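You operate a simulated robot arm through the tools that you are given. There is no shell and no other tool.

You run a simulated robot arm. Do the job below in one go: nothing can be reset, and whatever is moved stays where it is left.

JOB
Couple both cooling hoses to the roller and open the water.
Fine: each hose to the outlet of its colour, then the green lever, then the blue one; close the black lever before blue; floor dry, FLOW lamp lit.

Only the result counts: the job must be done as asked and must still hold three seconds after the hand-in. Knocking over, shifting, dropping, spilling or breaking anything else fails it.

ROBOT AND FRAMES
A 7-joint arm with a two-finger parallel gripper, fixed in place. Base frame: the origin is at the foot of the arm, x ahead of it, y to its left, z up. Units: mm, rad, N and s.
Its first joint turns from -2.897 to 2.897 rad. Payload 1.57 kg.
Tool frame: the origin (TCP) lies between the finger pads and is the grasp point; the fingertips stand 30 mm ahead of it; z points along the fingers, y is the line along which they close. The gripper opens to 80 mm. The fingers are 17 mm wide and 12 mm thick; the gripper's body (40 by 82 mm) begins 80 mm behind the TCP.
Orientation is told as [roll, pitch, yaw] about the base's x, y, z axes, in that order, counted from this pose: with the fingers straight down and closing along the base's y, the tool's x points along the base's -x, its y along +y and its z along -z.

CONTROLS
- The arm moves only by the tool play_rows. Its argument "commands" is a list of rows, each a list of 3 entries, a list of its own where there are three numbers: the shift along the base's x, y, z in mm, then the turn, a rotation vector about the base's x, y, z in rad, then the opening, from 0 (shut) to 1 (fully open). In form: [[[dx, dy, dz], [ax, ay, az], fingers], ...]. A call has 1 to 20 rows; each row shifts and turns the commanded pose from where the row before left it. A row lasts 0.2 s, in which the tool goes at most 50 mm and 0.15 rad; a call with a longer step from one row to the next is refused whole, and so is a gripper value outside its range. A pose out of reach is approached as far as the arm can. The call stops where the force on the tool passes 40 N (or 10 N more than at its start, if that is more) or the arm is blocked; 0.2 s more then pass. The fingers move at their own pace (about 153 mm/s each) and stop on an object; they squeeze with about 20 N. The grip force told is the motor's: it shows also when the fingers shut on nothing. Time passes only in rows, and 0.2 s behind the last, so rows that do not move let the fingers close. It gives the time, the measured TCP pose, the force on the tool (base axes), the opening and the grip force at its end, in the units of the frame above (readings bear some noise), with the torque about the TCP (base axes, N m) and any sound that the robot's microphone picked up, and new pictures: "show" is both (left out), scene, wrist or none.
- Cameras (640 x 400 px; columns grow to the right, rows downward): "scene" is fixed at [218.8, 651.6, 1280.2]; the picture's right is [-0.87, -0.49, 0.00], its down [-0.14, 0.25, -0.96] and it looks along [0.47, -0.84, -0.28] (base axes); focal length 334 px, centre (320, 200). "wrist" rides on the gripper at [72, -7, -122] in the tool frame; the picture's right is [0.09, 1.00, 0.00], its down [-0.84, 0.08, -0.54] and it looks along [-0.54, 0.05, 0.84] (tool axes); focal length 238 px, centre (320, 200). There is no depth. A picture from a camera that has moved, and an enlarged one, comes with that camera's place and axes in the base frame and with its lens.
- inspect(camera, box): a new picture of the part [left, top, right, bottom] of that camera's present view, enlarged. The clock stands still meanwhile.
- finish_job(): hands the job in; it is judged then, once.

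Nothing tells you positions but the pictures and the camera data. Unless the task says otherwise, let go and move clear before handing in.

The tools are called after ">>>" as a command line: name --argument value ..., lists and objects as JSON in quotes. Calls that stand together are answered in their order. play_rows: Moves the arm, as the interface text tells. Its arguments: {"type":"object","properties":{"commands":{"type":"array","items":{"type":"array"}},"show":{"type":"string","enum":["both","scene","wrist","none"]}},"required":["commands"]} The other tools are called the same way: inspect (camera, box) takes an enlarged picture of a part of a camera's view; finish_job () hands the job in.

At the start:

```text
time_s: 0.0
tcp_pos: [530.8, -269.8, 1329.7]
ee_rot: [-0.001, -0.001, -0.001]
ft_force: [-0.5, 0.5, -0.2]
wrist_torque: [0.0, -0.01, 0.02]
width: 79.9
gripper_force: 0.1
```

scene: 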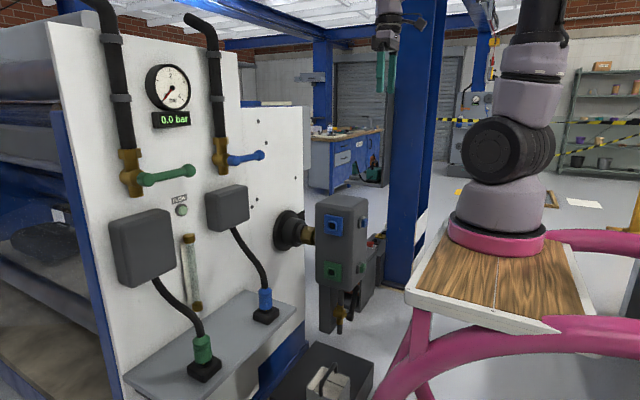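
wrist: 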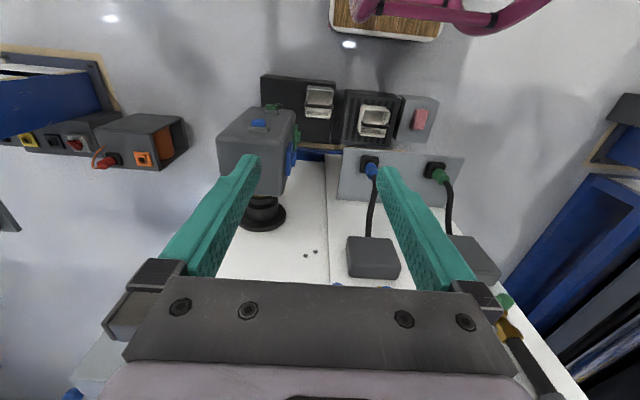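

I see a white panel with two valves with green and blue levers, two hoses with green and blue plugs parked on a shelf, and a grey roller block with blue and green outlets. I'll take enlarged pictures first to locate everything, including the black lever.

>>> inspect --camera "scene" --box '[80, 130, 300, 270]'

>>> inspect --camera "scene" --box '[100, 270, 320, 400]'

>>> inspect --camera "scene" --box '[260, 170, 420, 350]'

>>> inspect --camera "scene" --box '[80, 0, 260, 140]'

>>> inspect --camera "wrist" --box '[200, 60, 520, 300]'

>>> inspect --camera "scene" --box '[260, 280, 420, 400]'

```text
2.86 times, centred on (190, 200) of scene
camera zoom: at [218.8, 651.6, 1280.2], right [-0.87, -0.49, 0.0], down [-0.14, 0.25, -0.96], along [0.47, -0.84, -0.28], focal length 955 px, centre (691, 200)
```

zoom: 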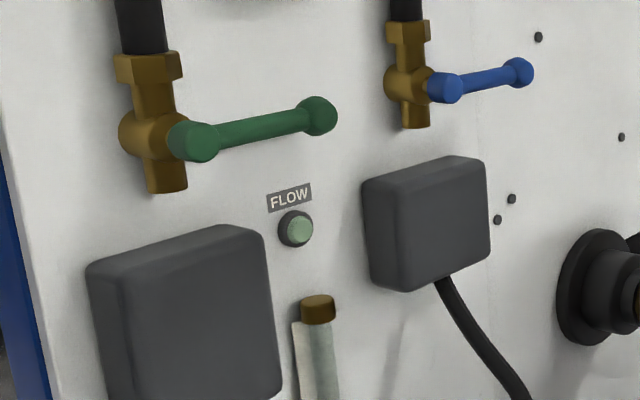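

```text
2.91 times, centred on (210, 335) of scene
camera zoom: at [218.8, 651.6, 1280.2], right [-0.87, -0.49, 0.0], down [-0.14, 0.25, -0.96], along [0.47, -0.84, -0.28], focal length 973 px, centre (640, -193)
```

zoom: 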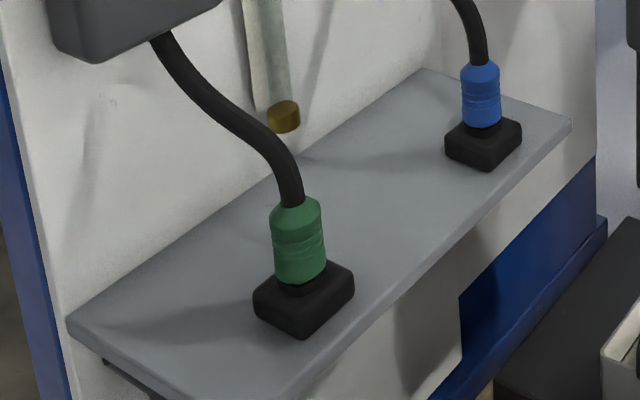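

```text
2.22 times, centred on (340, 260) of scene
camera zoom: at [218.8, 651.6, 1280.2], right [-0.87, -0.49, 0.0], down [-0.14, 0.25, -0.96], along [0.47, -0.84, -0.28], focal length 743 px, centre (276, 67)
```

zoom: 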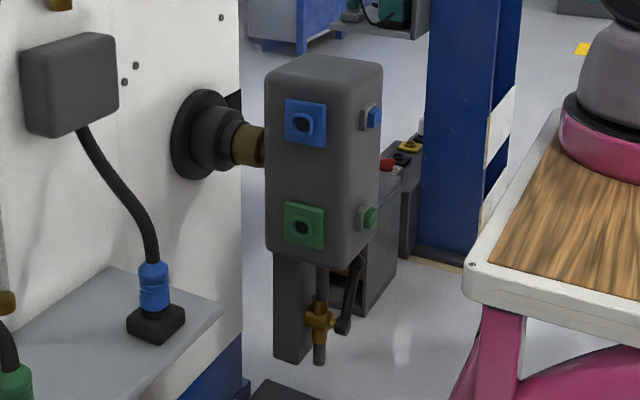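

```text
2.86 times, centred on (170, 70) of scene
camera zoom: at [218.8, 651.6, 1280.2], right [-0.87, -0.49, 0.0], down [-0.14, 0.25, -0.96], along [0.47, -0.84, -0.28], focal length 955 px, centre (749, 571)
```

zoom: 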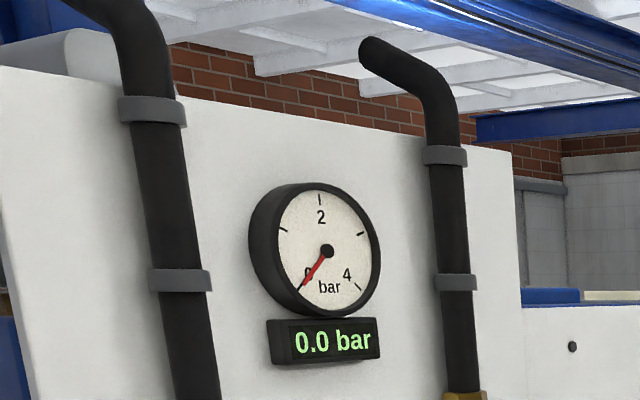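

```text
1.67 times, centred on (360, 180) of wrist
camera zoom: at [457.5, -276.2, 1450.8], right [-0.09, 1.0, 0.0], down [0.84, 0.08, 0.54], along [0.54, 0.05, -0.84], focal length 397 px, centre (253, 233)
```

zoom: 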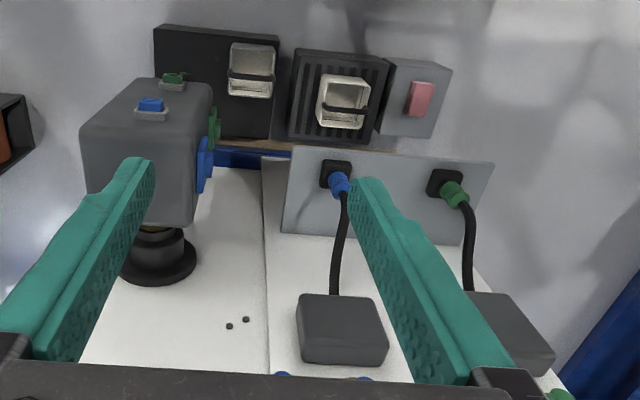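

```text
3.33 times, centred on (340, 340) of scene
camera zoom: at [218.8, 651.6, 1280.2], right [-0.87, -0.49, 0.0], down [-0.14, 0.25, -0.96], along [0.47, -0.84, -0.28], focal length 1114 px, centre (253, -267)
```

zoom: 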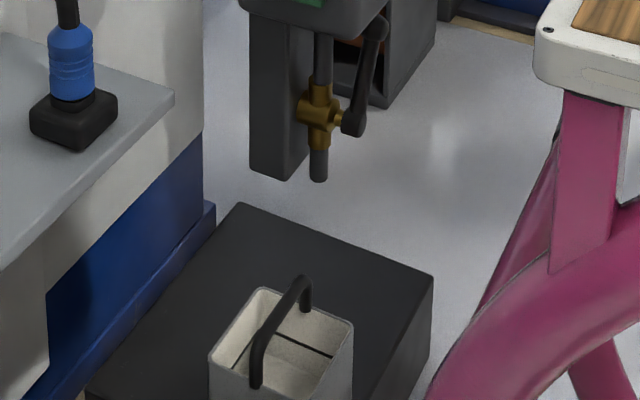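

The plugs look to be standing on a shelf near (809,-57,690) for blue and (806,192,690) for green, with the roller block near (715,-360,800). I'll zoom in further on the sockets, the fittings and the surroundings before I move.

>>> inspect --camera "scene" --box '[310, 190, 380, 300]'

>>> inspect --camera "scene" --box '[320, 270, 380, 340]'

>>> inspect --camera "scene" --box '[360, 0, 640, 180]'

>>> inspect --camera "wrist" --box '[200, 60, 320, 240]'

>>> inspect --camera "wrist" --box '[330, 130, 490, 240]'

>>> inspect --camera "scene" --box '[110, 140, 210, 220]'

>>> inspect --camera "scene" --box '[200, 120, 280, 190]'

```text
3.64 times, centred on (345, 245) of scene
camera zoom: at [218.8, 651.6, 1280.2], right [-0.87, -0.49, 0.0], down [-0.14, 0.25, -0.96], along [0.47, -0.84, -0.28], focal length 1216 px, centre (229, 36)
```

zoom: 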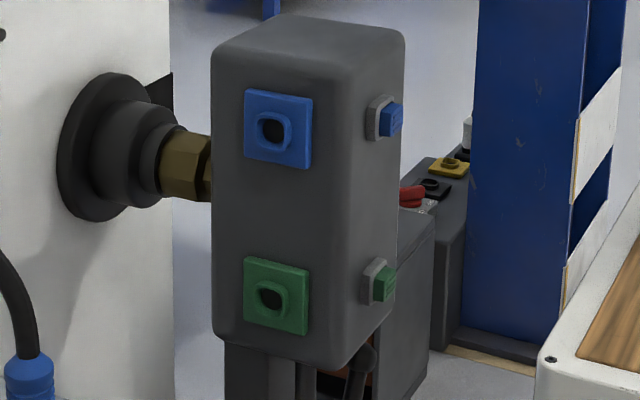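

```text
5.71 times, centred on (350, 305) of scene
camera zoom: at [218.8, 651.6, 1280.2], right [-0.87, -0.49, 0.0], down [-0.14, 0.25, -0.96], along [0.47, -0.84, -0.28], focal length 1911 px, centre (149, -400)
```

zoom: 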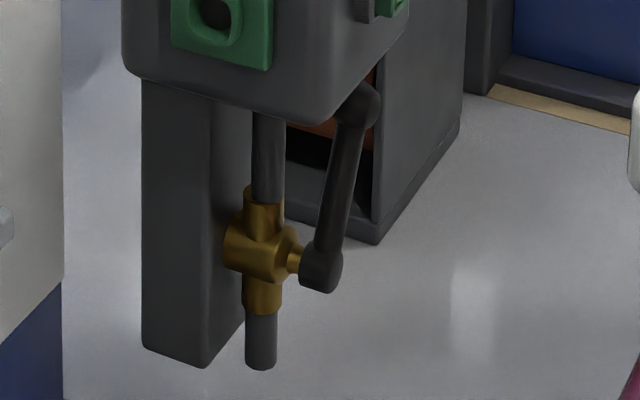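

```text
2.22 times, centred on (500, 90) of scene
camera zoom: at [218.8, 651.6, 1280.2], right [-0.87, -0.49, 0.0], down [-0.14, 0.25, -0.96], along [0.47, -0.84, -0.28], focal length 743 px, centre (-80, 444)
```

zoom: 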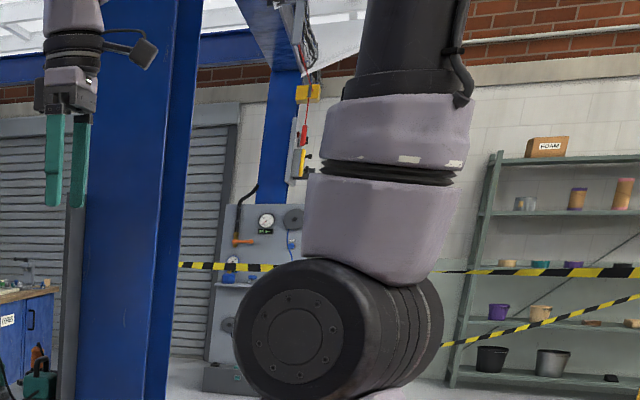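

```text
2.22 times, centred on (260, 150) of wrist
camera zoom: at [457.5, -276.2, 1450.8], right [-0.09, 1.0, 0.0], down [0.84, 0.08, 0.54], along [0.54, 0.05, -0.84], focal length 530 px, centre (453, 311)
```

zoom: 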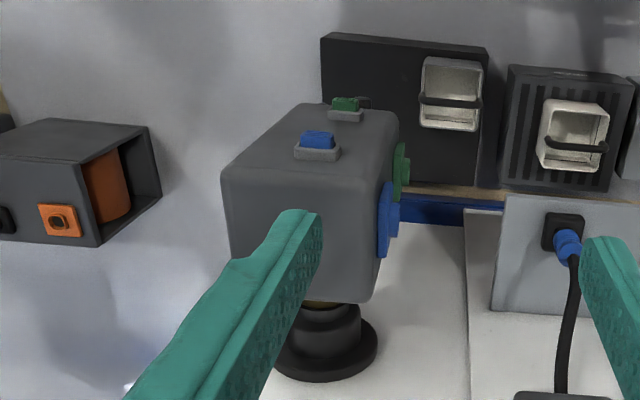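

```text
3.64 times, centred on (410, 185) of wrist
camera zoom: at [457.5, -276.2, 1450.8], right [-0.09, 1.0, 0.0], down [0.84, 0.08, 0.54], along [0.54, 0.05, -0.84], focal length 867 px, centre (-7, 254)
```

zoom: 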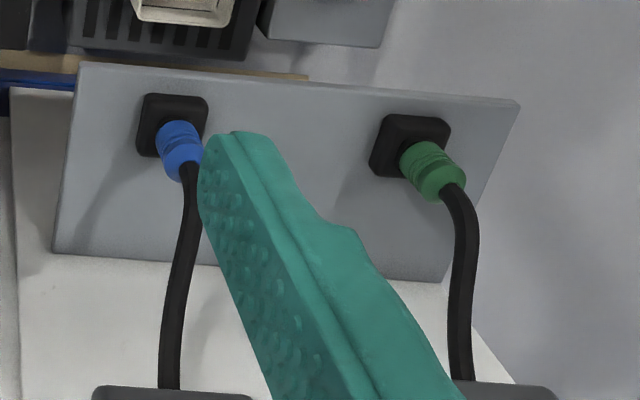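

```text
5.00 times, centred on (160, 180) of scene
camera zoom: at [218.8, 651.6, 1280.2], right [-0.87, -0.49, 0.0], down [-0.14, 0.25, -0.96], along [0.47, -0.84, -0.28], focal length 1672 px, centre (1120, 300)
```

zoom: 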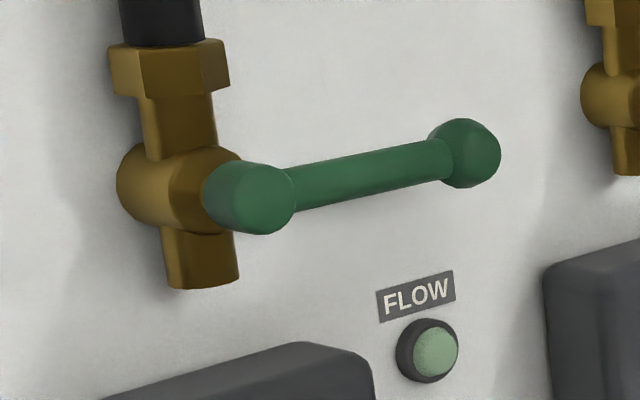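

```text
5.71 times, centred on (240, 155) of scene
camera zoom: at [218.8, 651.6, 1280.2], right [-0.87, -0.49, 0.0], down [-0.14, 0.25, -0.96], along [0.47, -0.84, -0.28], focal length 1911 px, centre (777, 457)
```

zoom: 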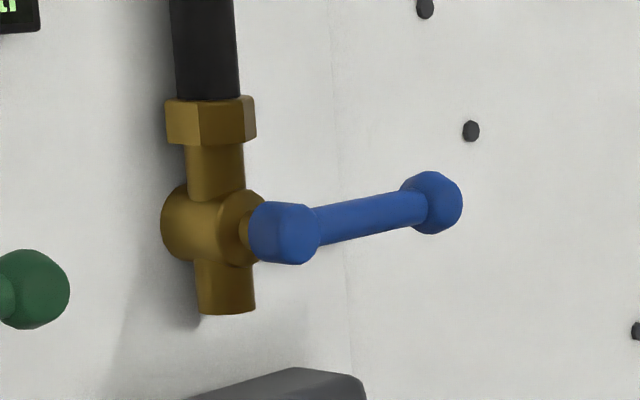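

The +y face of the block has open coloured sockets, while the -x face only has capped fittings. I'll zoom in tighter on the sockets and plugs to check for keys.

>>> inspect --camera "scene" --box '[318, 208, 350, 242]'

>>> inspect --camera "scene" --box '[318, 252, 350, 286]'

>>> inspect --camera "scene" --box '[180, 325, 230, 385]'

>>> inspect --camera "scene" --box '[240, 275, 290, 335]'

>>> inspect --camera "scene" --box '[345, 205, 375, 285]'

```text
11.76 times, centred on (334, 225) of scene
camera zoom: at [218.8, 651.6, 1280.2], right [-0.87, -0.49, 0.0], down [-0.14, 0.25, -0.96], along [0.47, -0.84, -0.28], focal length 3934 px, centre (155, -94)
```

zoom: 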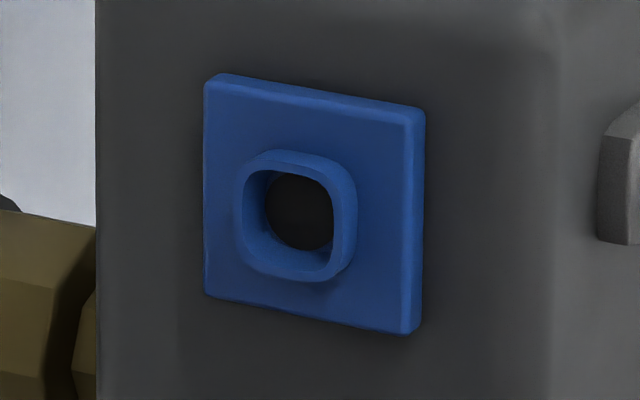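

```text
11.76 times, centred on (334, 269) of scene
camera zoom: at [218.8, 651.6, 1280.2], right [-0.87, -0.49, 0.0], down [-0.14, 0.25, -0.96], along [0.47, -0.84, -0.28], focal length 3934 px, centre (155, -612)
```

zoom: 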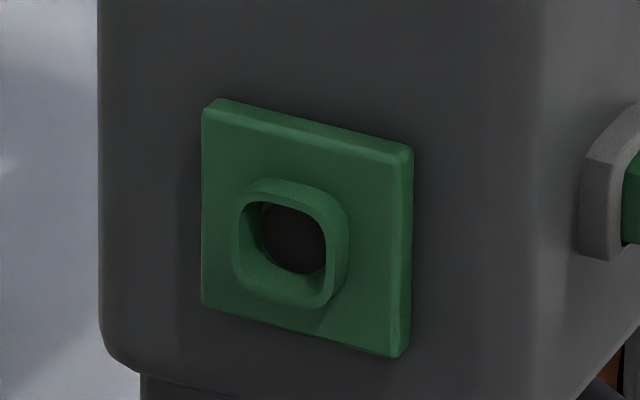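

```text
6.67 times, centred on (205, 355) of scene
camera zoom: at [218.8, 651.6, 1280.2], right [-0.87, -0.49, 0.0], down [-0.14, 0.25, -0.96], along [0.47, -0.84, -0.28], focal length 2229 px, centre (1087, -833)
```

zoom: 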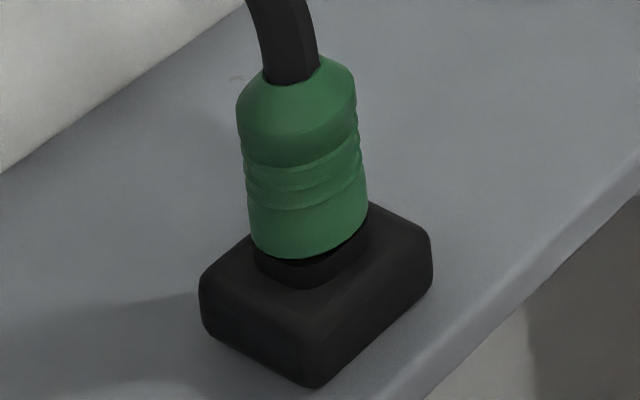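

```text
6.67 times, centred on (265, 305) of scene
camera zoom: at [218.8, 651.6, 1280.2], right [-0.87, -0.49, 0.0], down [-0.14, 0.25, -0.96], along [0.47, -0.84, -0.28], focal length 2229 px, centre (687, -500)
```

zoom: 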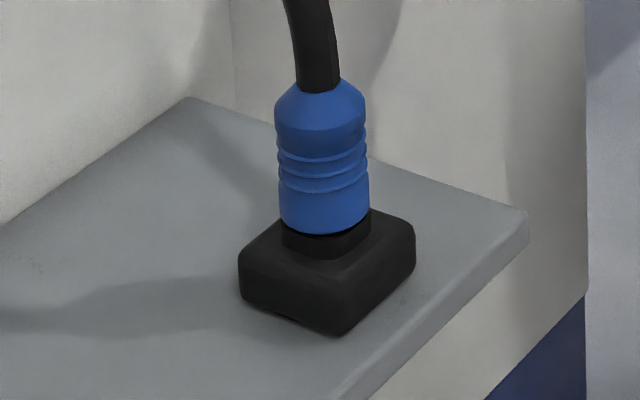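

```text
5.00 times, centred on (360, 245) of scene
camera zoom: at [218.8, 651.6, 1280.2], right [-0.87, -0.49, 0.0], down [-0.14, 0.25, -0.96], along [0.47, -0.84, -0.28], focal length 1672 px, centre (120, -25)
```

zoom: 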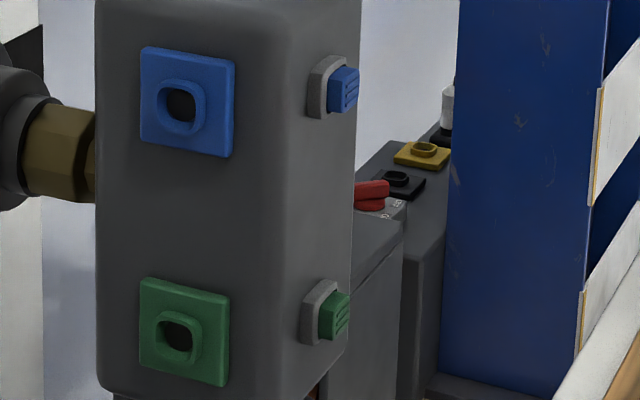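

The outlets are squircle funnels on the +y face, so the plugs need to be turned to point along -y. I'll pitch the tool forward about 45° and drop down in front of the panel for a better wrist view.

>>> play_rows --commands '[[[10, 36, 0], [0, -0.131, 0], 1], [[10, 36, 0], [0, -0.131, 0], 1], [[10, 36, 0], [0, -0.131, 0], 1], [[10, 36, 0], [0, -0.131, 0], 1], [[10, 36, 0], [0, -0.131, 0], 1], [[10, 33, 0], [0, -0.1304, 0], 1], [[0, 0, -40], [0, 0, 0], 1], [[0, 0, -40], [0, 0, 0], 1], [[0, 0, -40], [0, 0, 0], 1], [[0, 0, -40], [0, 0, 0], 1], [[0, 0, -40], [0, 0, 0], 1]]' --show "both"

```text
time_s: 2.4
tcp_pos: [654.4, -45.3, 1176.2]
ee_rot: [0.004, -0.785, -0.004]
ft_force: [0.8, -2.6, 0.3]
wrist_torque: [0.13, 0.02, 0.14]
width: 80.2
gripper_force: 0.0
out of reach, approached as far as the arm can: row 8, 9, 10, 11
camera wrist: at [517.8, -52.1, 1211.9], right [-0.06, 1.0, -0.06], down [0.21, 0.07, 0.98], along [0.98, 0.05, -0.21], focal length 238 px, centre (320, 200)
```

scene: 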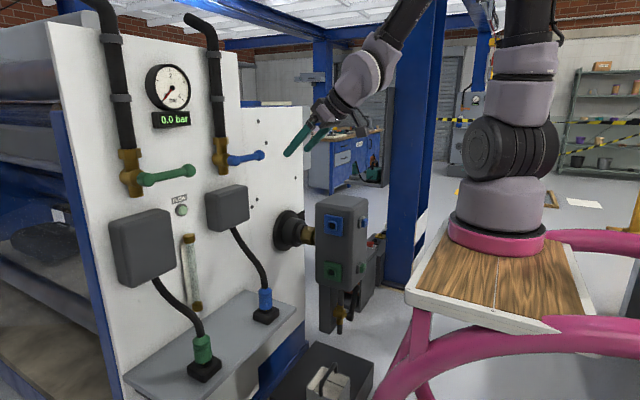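
wrist: 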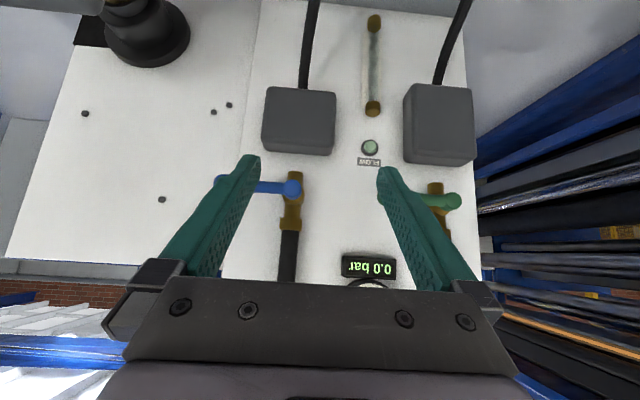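

The arm couldn't go lower from there because it was too close in, so I need to understand where its base really is. I'll inspect the robot's pedestal and the wrist view.

>>> inspect --camera "scene" --box '[360, 170, 640, 400]'

>>> inspect --camera "scene" --box '[260, 0, 600, 200]'

>>> inspect --camera "wrist" --box '[200, 0, 500, 290]'

```text
1.74 times, centred on (500, 285) of scene
camera zoom: at [218.8, 651.6, 1280.2], right [-0.87, -0.49, 0.0], down [-0.14, 0.25, -0.96], along [0.47, -0.84, -0.28], focal length 582 px, centre (7, 52)
```

zoom: 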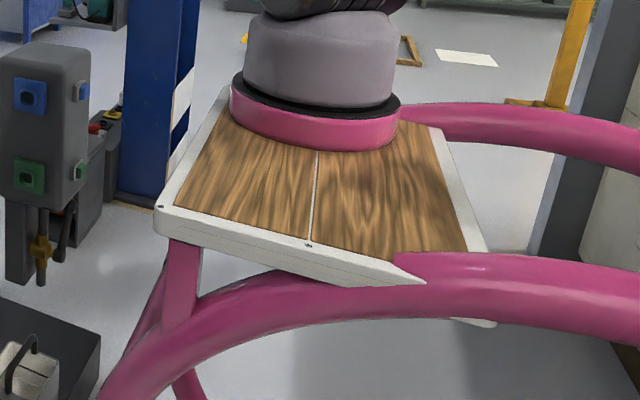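

```text
1.88 times, centred on (430, 100) of scene
camera zoom: at [218.8, 651.6, 1280.2], right [-0.87, -0.49, 0.0], down [-0.14, 0.25, -0.96], along [0.47, -0.84, -0.28], focal length 629 px, centre (113, 388)
```

zoom: 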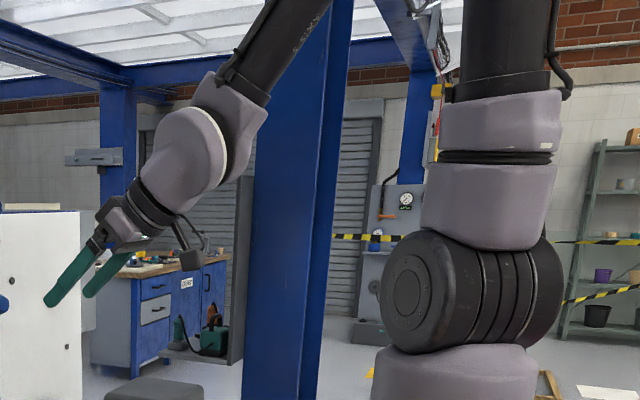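

```text
1.38 times, centred on (350, 145) of wrist
camera zoom: at [517.8, -52.1, 1211.9], right [-0.06, 1.0, -0.06], down [0.21, 0.07, 0.98], along [0.98, 0.05, -0.21], focal length 329 px, centre (279, 276)
```

zoom: 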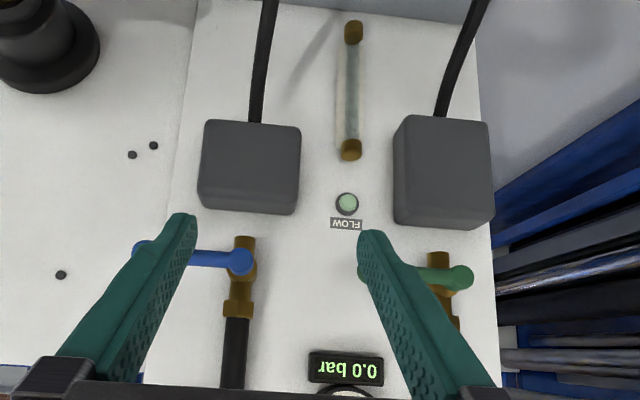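

The robot's shoulder seems to sit close behind the work, which explains the near limit. I'll move forward before descending, to about (690,-57,850), to look at the plugs and the roller.

>>> play_rows --commands '[[[33, 0, 0], [0, 0, 0], 1], [[33, 0, 0], [0, 0, 0], 1], [[33, 0, 0], [0, 0, 0], 1], [[0, 0, -40], [0, 0, 0], 1], [[0, 0, -40], [0, 0, 0], 1], [[0, 0, -40], [0, 0, 0], 1], [[0, 0, -40], [0, 0, 0], 1], [[0, 0, -40], [0, 0, 0], 1], [[0, 0, -40], [0, 0, 0], 1], [[0, 0, -40], [0, 0, 0], 1]]' --show "both"

```text
time_s: 4.6
tcp_pos: [755.1, -43.0, 898.8]
ee_rot: [0.0, -0.787, 0.0]
ft_force: [0.8, 0.5, -0.1]
wrist_torque: [0.01, -0.01, 0.01]
width: 80.1
gripper_force: 0.0
camera wrist: at [616.2, -50.2, 934.1], right [-0.07, 1.0, -0.06], down [0.21, 0.08, 0.98], along [0.98, 0.05, -0.21], focal length 238 px, centre (320, 200)
```

scene: 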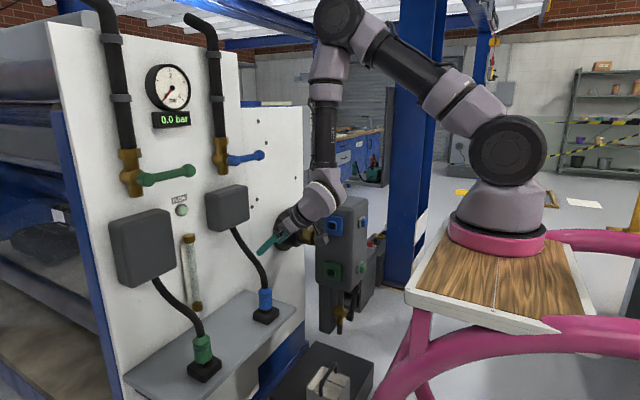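
wrist: 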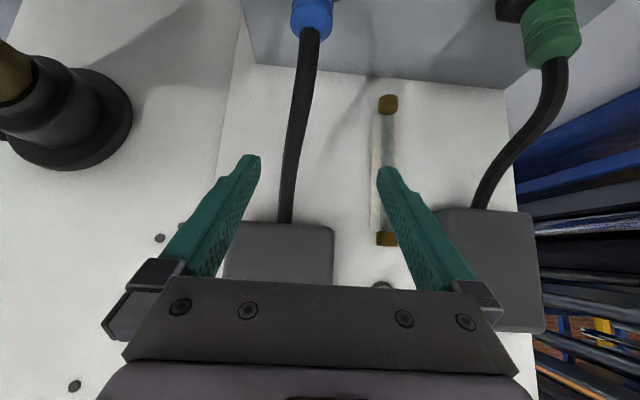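

Commands continue from the measured pose, which is good. The plugs triangulate to about (810,-59) and (808,193), with their bodies between z 660 and 730. Next I'll yaw the tool to look at the roller's socket face.

>>> play_rows --commands '[[[-11, -11, -10], [0, 0, -0.131], 1], [[-11, -11, -10], [0, 0, -0.131], 1], [[-11, -11, -10], [0, 0, -0.131], 1], [[-11, -11, -10], [0, 0, -0.131], 1], [[-11, -11, -10], [0, 0, -0.131], 1], [[-11, -11, -10], [0, 0, -0.131], 1], [[-11, -11, -12], [0, 0, -0.131], 1], [[-11, -11, -12], [0, 0, -0.131], 1]]' --show "both"

```text
time_s: 6.4
tcp_pos: [665.4, -132.8, 813.1]
ee_rot: [0.0, -0.785, -1.051]
ft_force: [-0.6, 0.2, 1.4]
wrist_torque: [0.04, -0.01, 0.03]
width: 79.9
gripper_force: 0.1
camera wrist: at [591.7, -16.6, 849.0], right [0.83, 0.55, -0.06], down [0.17, -0.14, 0.97], along [0.53, -0.82, -0.21], focal length 238 px, centre (320, 200)
```

scene: 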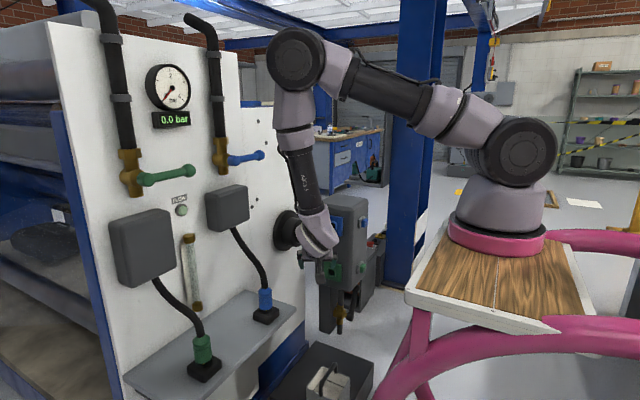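
wrist: 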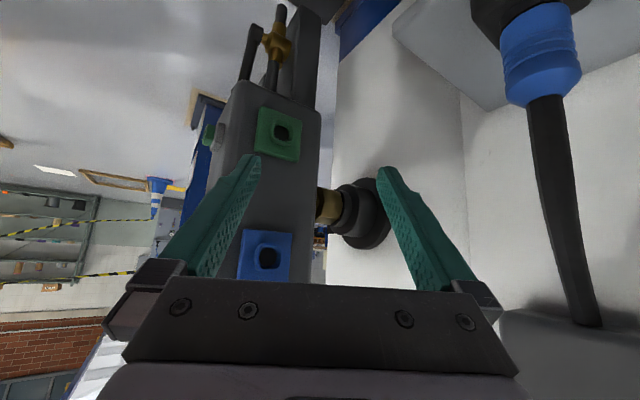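

Both sockets and the black lever under the block are visible now. I'll enlarge them to triangulate.

>>> inspect --camera "wrist" --box '[200, 80, 340, 290]'

>>> inspect --camera "wrist" --box '[220, 0, 340, 100]'

>>> inspect --camera "wrist" --box '[440, 0, 640, 130]'

```text
1.90 times, centred on (270, 185) of wrist
camera zoom: at [591.7, -16.6, 849.0], right [0.83, 0.55, -0.06], down [0.17, -0.14, 0.97], along [0.53, -0.82, -0.21], focal length 454 px, centre (415, 229)
```

zoom: 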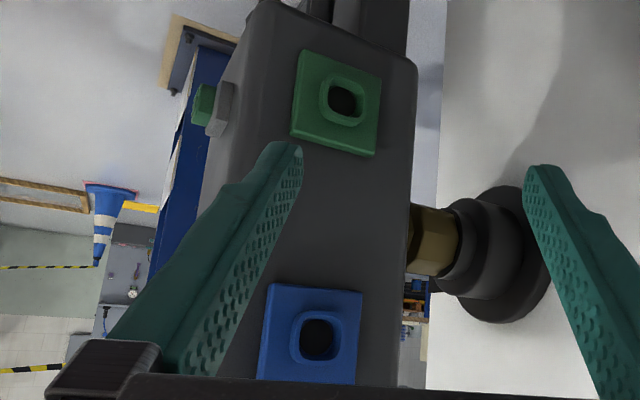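

```text
4.00 times, centred on (280, 50) of wrist
camera zoom: at [591.7, -16.6, 849.0], right [0.83, 0.55, -0.06], down [0.17, -0.14, 0.97], along [0.53, -0.82, -0.21], focal length 953 px, centre (480, 800)
```

zoom: 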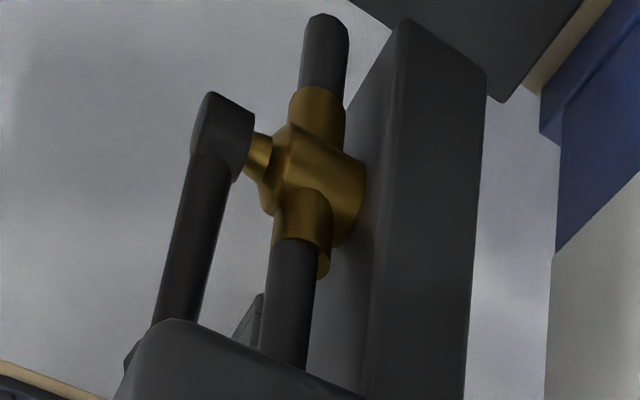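

```text
3.08 times, centred on (540, 65) of wrist
camera zoom: at [591.7, -16.6, 849.0], right [0.83, 0.55, -0.06], down [0.17, -0.14, 0.97], along [0.53, -0.82, -0.21], focal length 733 px, centre (-357, 615)
```

zoom: 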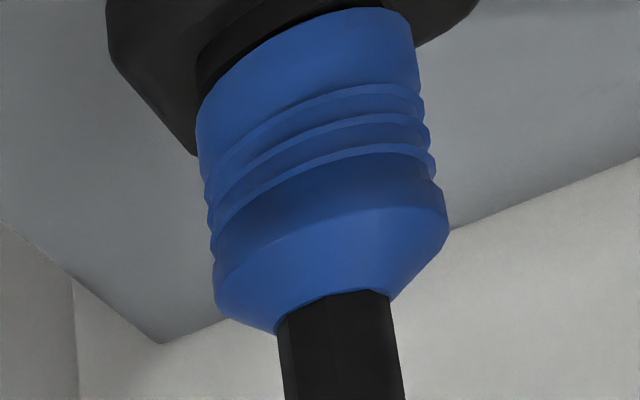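

The sockets triangulate to roughly x≈722, z≈860 for blue and z≈675 for green, but their y is poorly constrained. I'll take a second view from further along -y, looking along +x, to fix it.

>>> play_rows --commands '[[[3, -11, 3], [0, 0, 0.131], 1], [[3, -11, 3], [0, 0, 0.131], 1], [[3, -11, 3], [0, 0, 0.131], 1], [[3, -11, 3], [0, 0, 0.131], 1], [[3, -11, 3], [0, 0, 0.131], 1], [[3, -11, 3], [0, 0, 0.131], 1], [[3, -11, 3], [0, 0, 0.131], 1], [[3, -10, 4], [0, 0, 0.133], 1]]' --show "both"

```text
time_s: 8.2
tcp_pos: [692.8, -219.2, 839.9]
ee_rot: [0.001, -0.785, 0.007]
ft_force: [0.5, 0.1, 0.0]
wrist_torque: [-0.02, 0.01, -0.04]
width: 80.1
gripper_force: 0.1
camera wrist: at [554.2, -226.2, 875.1], right [-0.07, 1.0, -0.07], down [0.21, 0.08, 0.98], along [0.98, 0.06, -0.21], focal length 238 px, centre (320, 200)
```

scene: 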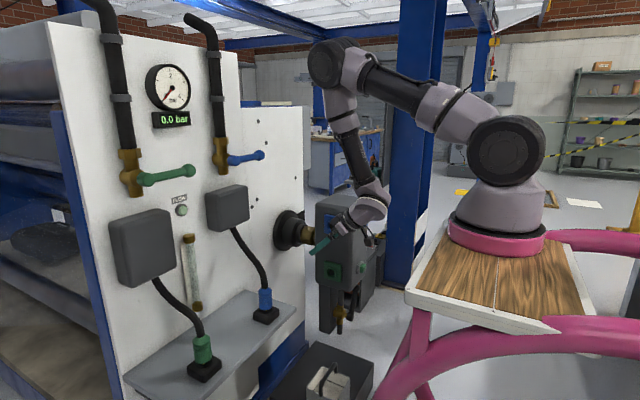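
wrist: 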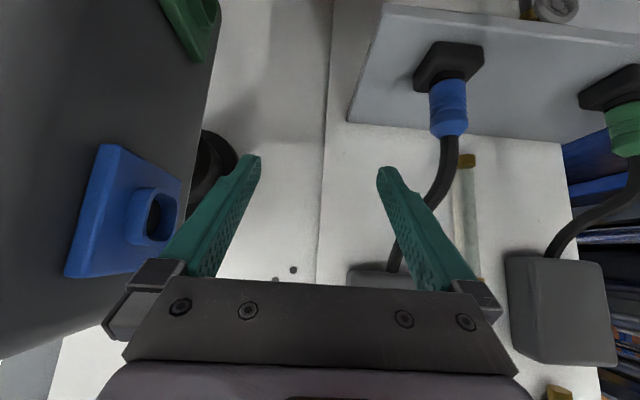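

>>> inspect --camera "wrist" --box '[60, 130, 220, 290]'

>>> inspect --camera "wrist" --box '[130, 0, 260, 80]'

>>> inspect --camera "scene" --box '[300, 210, 370, 260]'

>>> inspect --camera "wrist" --box '[400, 30, 500, 150]'

>>> inspect --camera "wrist" --box '[570, 50, 640, 170]'

```text
2.50 times, centred on (140, 210) of wrist
camera zoom: at [554.2, -226.2, 875.1], right [-0.07, 1.0, -0.07], down [0.21, 0.08, 0.98], along [0.98, 0.06, -0.21], focal length 596 px, centre (770, 175)
```

zoom: 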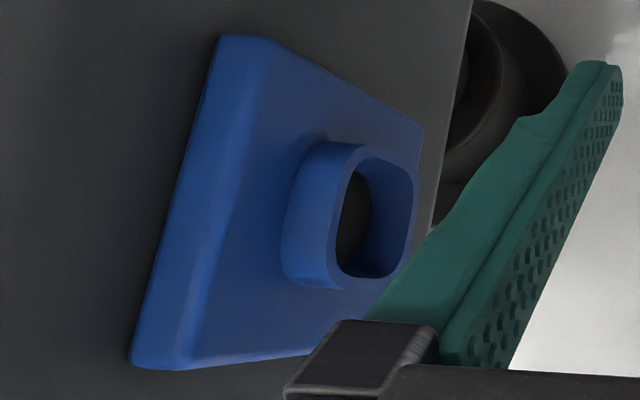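

```text
4.92 times, centred on (195, 40) of wrist
camera zoom: at [554.2, -226.2, 875.1], right [-0.07, 1.0, -0.07], down [0.21, 0.08, 0.98], along [0.98, 0.06, -0.21], focal length 1173 px, centre (935, 988)
```

zoom: 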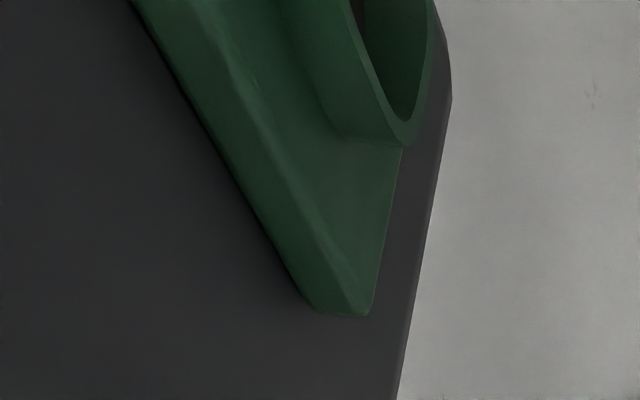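

```text
8.00 times, centred on (335, 235) of scene
camera zoom: at [218.8, 651.6, 1280.2], right [-0.87, -0.49, 0.0], down [-0.14, 0.25, -0.96], along [0.47, -0.84, -0.28], focal length 2675 px, centre (200, -80)
```

zoom: 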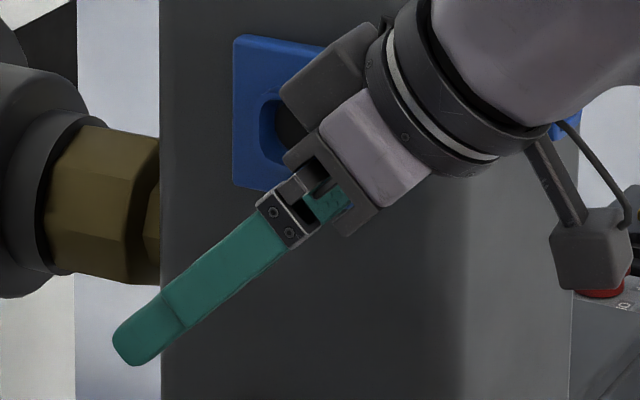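

```text
3.33 times, centred on (450, 90) of wrist
camera zoom: at [554.2, -226.2, 875.1], right [-0.07, 1.0, -0.07], down [0.21, 0.08, 0.98], along [0.98, 0.06, -0.21], focal length 794 px, centre (-113, 567)
```

zoom: 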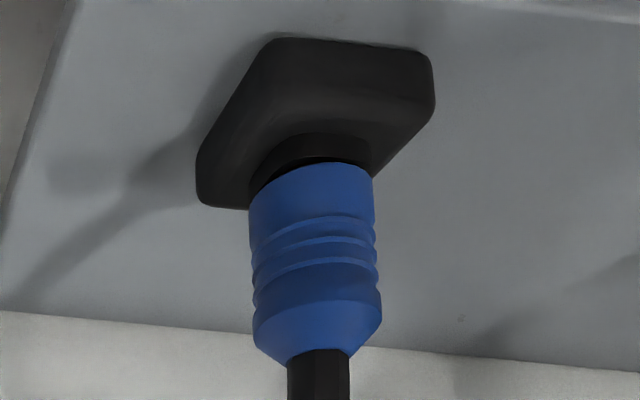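

```text
3.33 times, centred on (605, 110) of wrist
camera zoom: at [554.2, -226.2, 875.1], right [-0.07, 1.0, -0.07], down [0.21, 0.08, 0.98], along [0.98, 0.06, -0.21], focal length 794 px, centre (-630, 500)
```

zoom: 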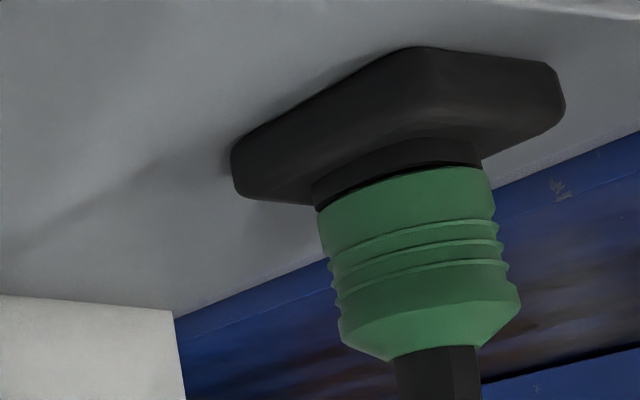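

The blue socket rim is now fixed at about (714,-317,861) and the green at about (713,-317,683), with the plate parallel to x. Before I grab anything I'll check in free space that the arm can make the -90° roll about x that insertion needs.

>>> play_rows --commands '[[[0, 7, 2], [-0.1428, 0, 0], 1], [[0, 7, 2], [-0.1428, 0, 0], 1], [[0, 7, 2], [-0.1428, 0, 0], 1], [[0, 7, 2], [-0.1428, 0, 0], 1], [[0, 7, 2], [-0.1428, 0, 0], 1], [[0, 7, 2], [-0.1428, 0, 0], 1], [[0, 7, 2], [-0.1428, 0, 0], 1], [[0, 7, 2], [-0.1428, 0, 0], 1], [[0, 0, 2], [-0.1428, 0, 0], 1], [[0, 0, 2], [-0.1428, 0, 0], 1], [[0, 0, 0], [-0.1428, 0, 0], 1]]' --show "both"

```text
time_s: 10.6
tcp_pos: [691.5, -163.1, 860.2]
ee_rot: [-1.571, 0.0, 0.787]
ft_force: [0.1, -0.1, 0.0]
wrist_torque: [0.01, -0.02, -0.02]
width: 80.1
gripper_force: 0.1
camera wrist: at [553.5, -128.0, 866.6], right [-0.07, -0.07, -1.0], down [0.21, 0.97, -0.08], along [0.98, -0.21, -0.05], focal length 238 px, centre (320, 200)
```

scene: 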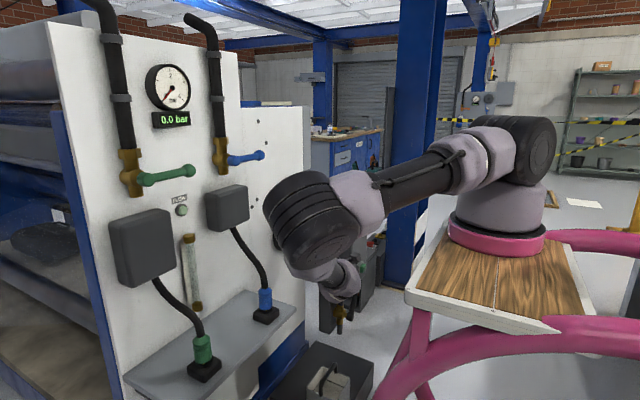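
wrist: 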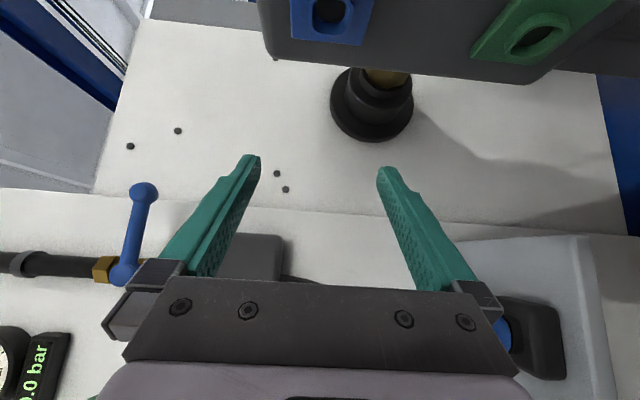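

The roll is reachable; the elbow swings out but stays in free space. I'll undo it and move to a pre-grasp in front of the blue plug.

>>> play_rows --commands '[[[3, 9, -5], [0.1428, 0, 0], 1], [[3, 9, -5], [0.1428, 0, 0], 1], [[3, 9, -5], [0.1428, 0, 0], 1], [[3, 9, -7], [0.1428, 0, 0], 1], [[3, 9, -7], [0.1428, 0, 0], 1], [[3, 9, -7], [0.1428, 0, 0], 1], [[3, 9, -8], [0.1428, 0, 0], 1], [[3, 9, -8], [0.1428, 0, 0], 1], [[5, 10, -12], [0.1428, 0, 0], 1], [[5, 11, -14], [0.1428, 0, 0], 1], [[5, 11, -17], [0.1428, 0, 0], 1]]' --show "both"

```text
time_s: 13.0
tcp_pos: [730.5, -57.7, 764.1]
ee_rot: [0.003, -0.785, 0.0]
ft_force: [-0.4, 0.9, -0.1]
wrist_torque: [0.0, -0.02, -0.01]
width: 80.0
gripper_force: 0.1
camera wrist: at [593.3, -65.0, 799.9], right [-0.07, 1.0, -0.06], down [0.21, 0.08, 0.98], along [0.98, 0.05, -0.21], focal length 238 px, centre (320, 200)
```

scene: 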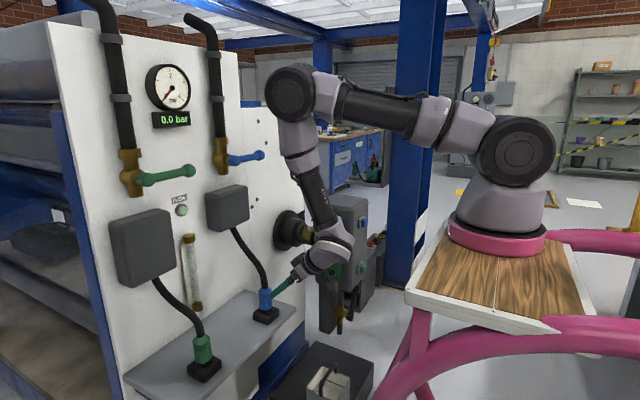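
wrist: 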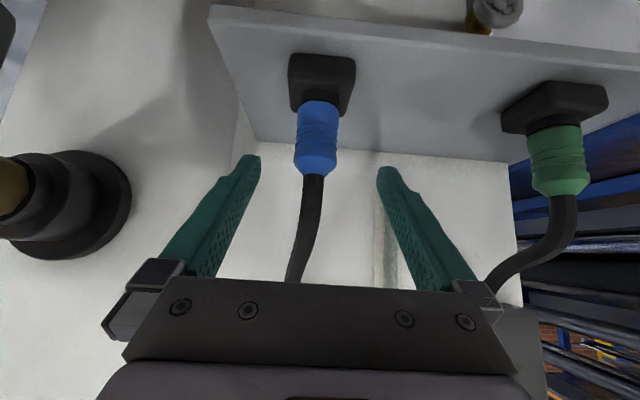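

I'm at the pre-grasp in front of the blue plug. I'll zoom in to refine the plug's position.

>>> inspect --camera "wrist" --box '[260, 40, 390, 200]'

>>> inspect --camera "scene" --box '[235, 260, 315, 340]'

>>> inspect --camera "wrist" --box '[490, 70, 620, 210]'

```text
2.50 times, centred on (325, 120) of wrist
camera zoom: at [593.3, -65.0, 799.9], right [-0.07, 1.0, -0.06], down [0.21, 0.08, 0.98], along [0.98, 0.05, -0.21], focal length 596 px, centre (308, 400)
```

zoom: 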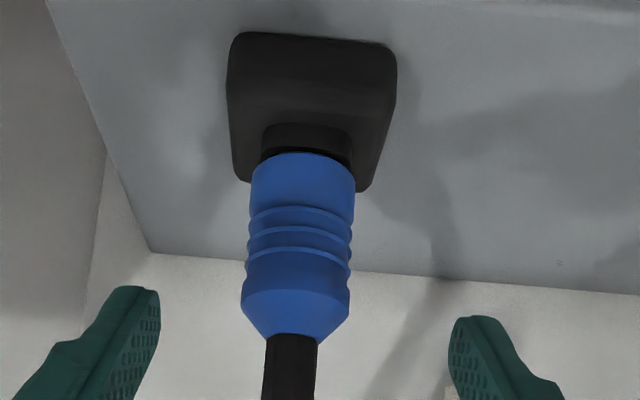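

```text
5.00 times, centred on (275, 300) of scene
camera zoom: at [218.8, 651.6, 1280.2], right [-0.87, -0.49, 0.0], down [-0.14, 0.25, -0.96], along [0.47, -0.84, -0.28], focal length 1672 px, centre (545, -300)
```

zoom: 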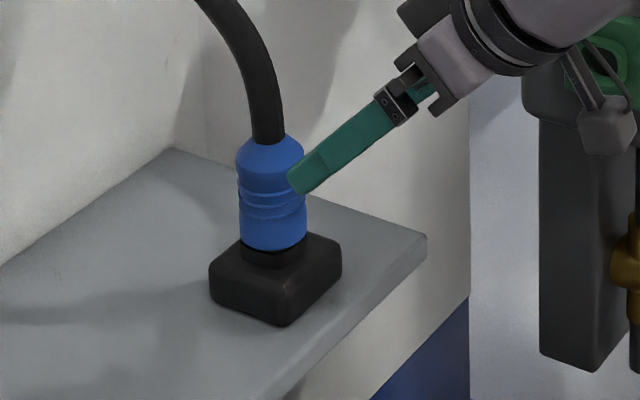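

```text
2.86 times, centred on (555, 140) of wrist
camera zoom: at [593.3, -65.0, 799.9], right [-0.07, 1.0, -0.06], down [0.21, 0.08, 0.98], along [0.98, 0.05, -0.21], focal length 681 px, centre (-351, 371)
```

zoom: 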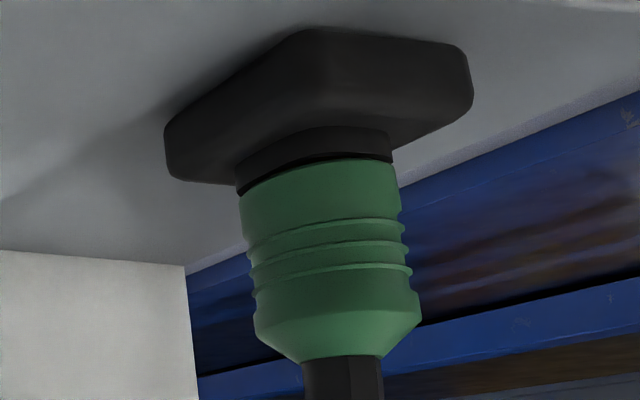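

The blue plug's axis is at about (812,-60), with its body from z 663 to 731. I'll slide in along the tool axis to (812,-60,694) with the fingers open.

>>> play_rows --commands '[[[11, -2.3, 0], [0, 0, 0], 1], [[14, 0, -14], [0, 0, 0], 1], [[14, 0, -14], [0, 0, 0], 1], [[14, 0, -14], [0, 0, 0], 1], [[14, 0, -14], [0, 0, 0], 1], [[14, 0, -14], [0, 0, 0], 1]]' --show "both"

>>> inspect --camera "scene" --box '[235, 260, 315, 340]'

>>> inspect --camera "wrist" --box '[220, 60, 420, 220]'

```text
time_s: 14.4
tcp_pos: [810.0, -61.9, 693.2]
ee_rot: [0.001, -0.786, 0.002]
ft_force: [-0.3, -0.5, 0.0]
wrist_torque: [0.03, 0.0, 0.02]
width: 79.9
gripper_force: 0.0
camera wrist: at [673.2, -68.3, 729.2], right [-0.07, 1.0, -0.07], down [0.21, 0.08, 0.98], along [0.98, 0.05, -0.21], focal length 238 px, centre (320, 200)
```

scene: 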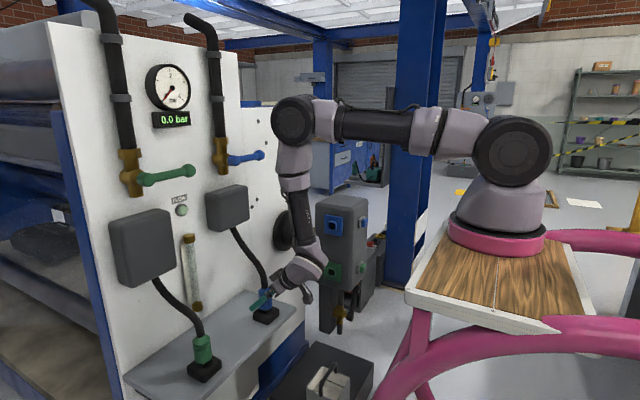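
wrist: 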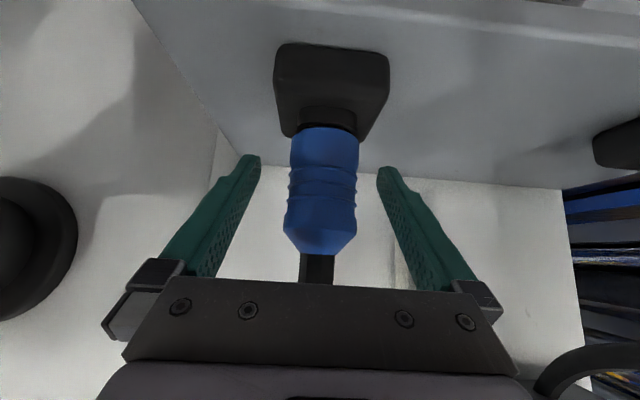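

```text
5.00 times, centred on (275, 300) of scene
camera zoom: at [218.8, 651.6, 1280.2], right [-0.87, -0.49, 0.0], down [-0.14, 0.25, -0.96], along [0.47, -0.84, -0.28], focal length 1672 px, centre (545, -300)
```

zoom: 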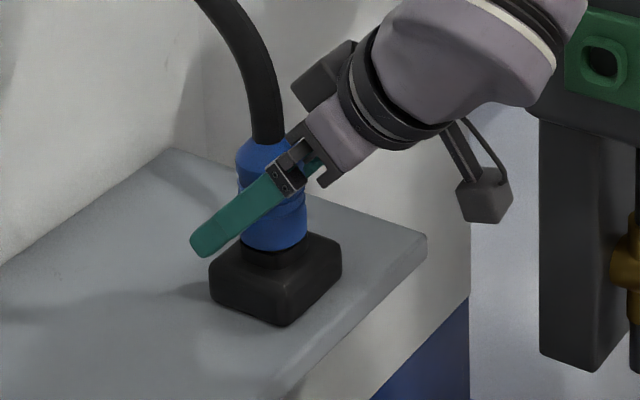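

```text
2.50 times, centred on (320, 140) of wrist
camera zoom: at [673.2, -68.3, 729.2], right [-0.07, 1.0, -0.07], down [0.21, 0.08, 0.98], along [0.98, 0.05, -0.21], focal length 596 px, centre (320, 350)
```

zoom: 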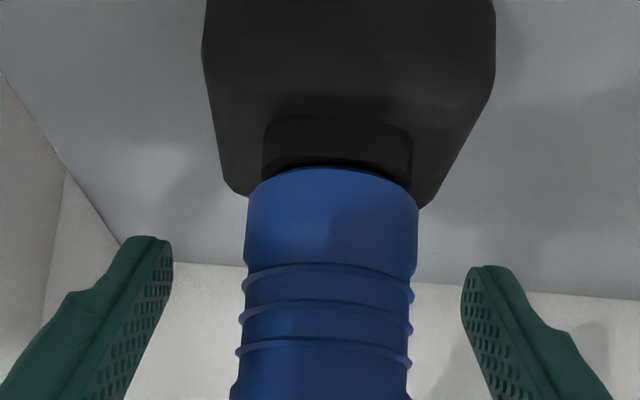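

The plug sits between the fingers, so I'll close the grip.

>>> play_rows --commands '[[[0, 0, 0], [0, 0, 0], 0], [[0, 0, 0], [0, 0, 0], 0], [[0, 0, 0], [0, 0, 0], 0]]' --show "wrist"

>>> inspect --camera "wrist" --box '[220, 60, 420, 220]'

>>> inspect --camera "scene" --box '[235, 260, 315, 340]'

```text
time_s: 15.2
tcp_pos: [810.7, -60.1, 693.7]
ee_rot: [0.003, -0.786, 0.003]
ft_force: [2.8, 9.8, -0.9]
wrist_torque: [0.28, -0.1, 0.04]
width: 41.4
gripper_force: 20.1
camera wrist: at [673.2, -67.4, 729.1], right [-0.07, 1.0, -0.06], down [0.21, 0.08, 0.98], along [0.98, 0.05, -0.21], focal length 238 px, centre (320, 200)
```

wrist: 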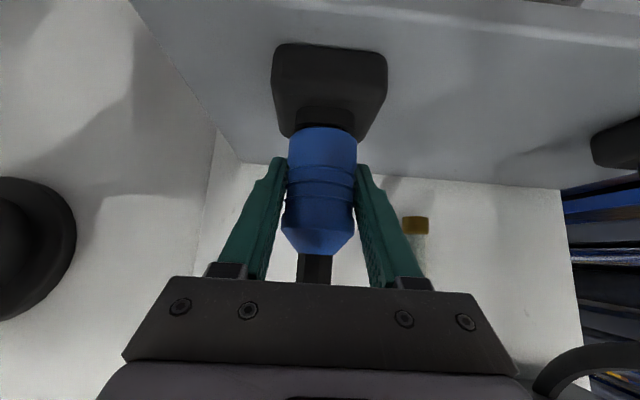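

```text
2.50 times, centred on (320, 140) of wrist
camera zoom: at [673.2, -67.4, 729.1], right [-0.07, 1.0, -0.06], down [0.21, 0.08, 0.98], along [0.98, 0.05, -0.21], focal length 596 px, centre (320, 350)
```

zoom: 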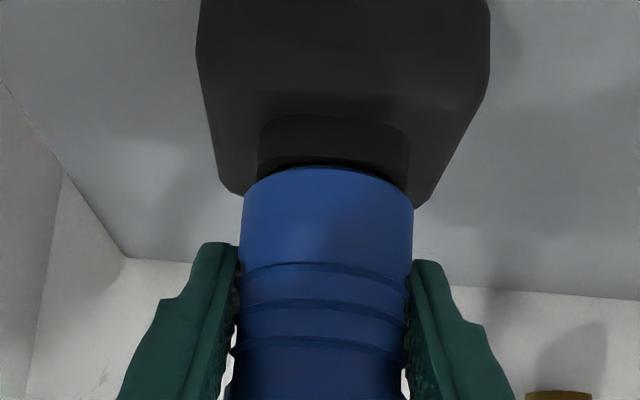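

```text
5.00 times, centred on (275, 300) of scene
camera zoom: at [218.8, 651.6, 1280.2], right [-0.87, -0.49, 0.0], down [-0.14, 0.25, -0.96], along [0.47, -0.84, -0.28], focal length 1672 px, centre (545, -300)
```

zoom: 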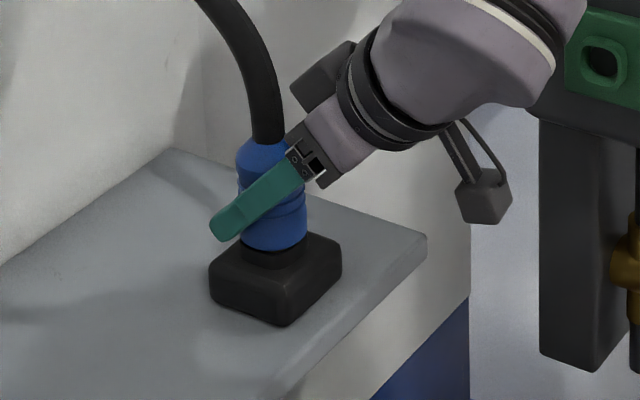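

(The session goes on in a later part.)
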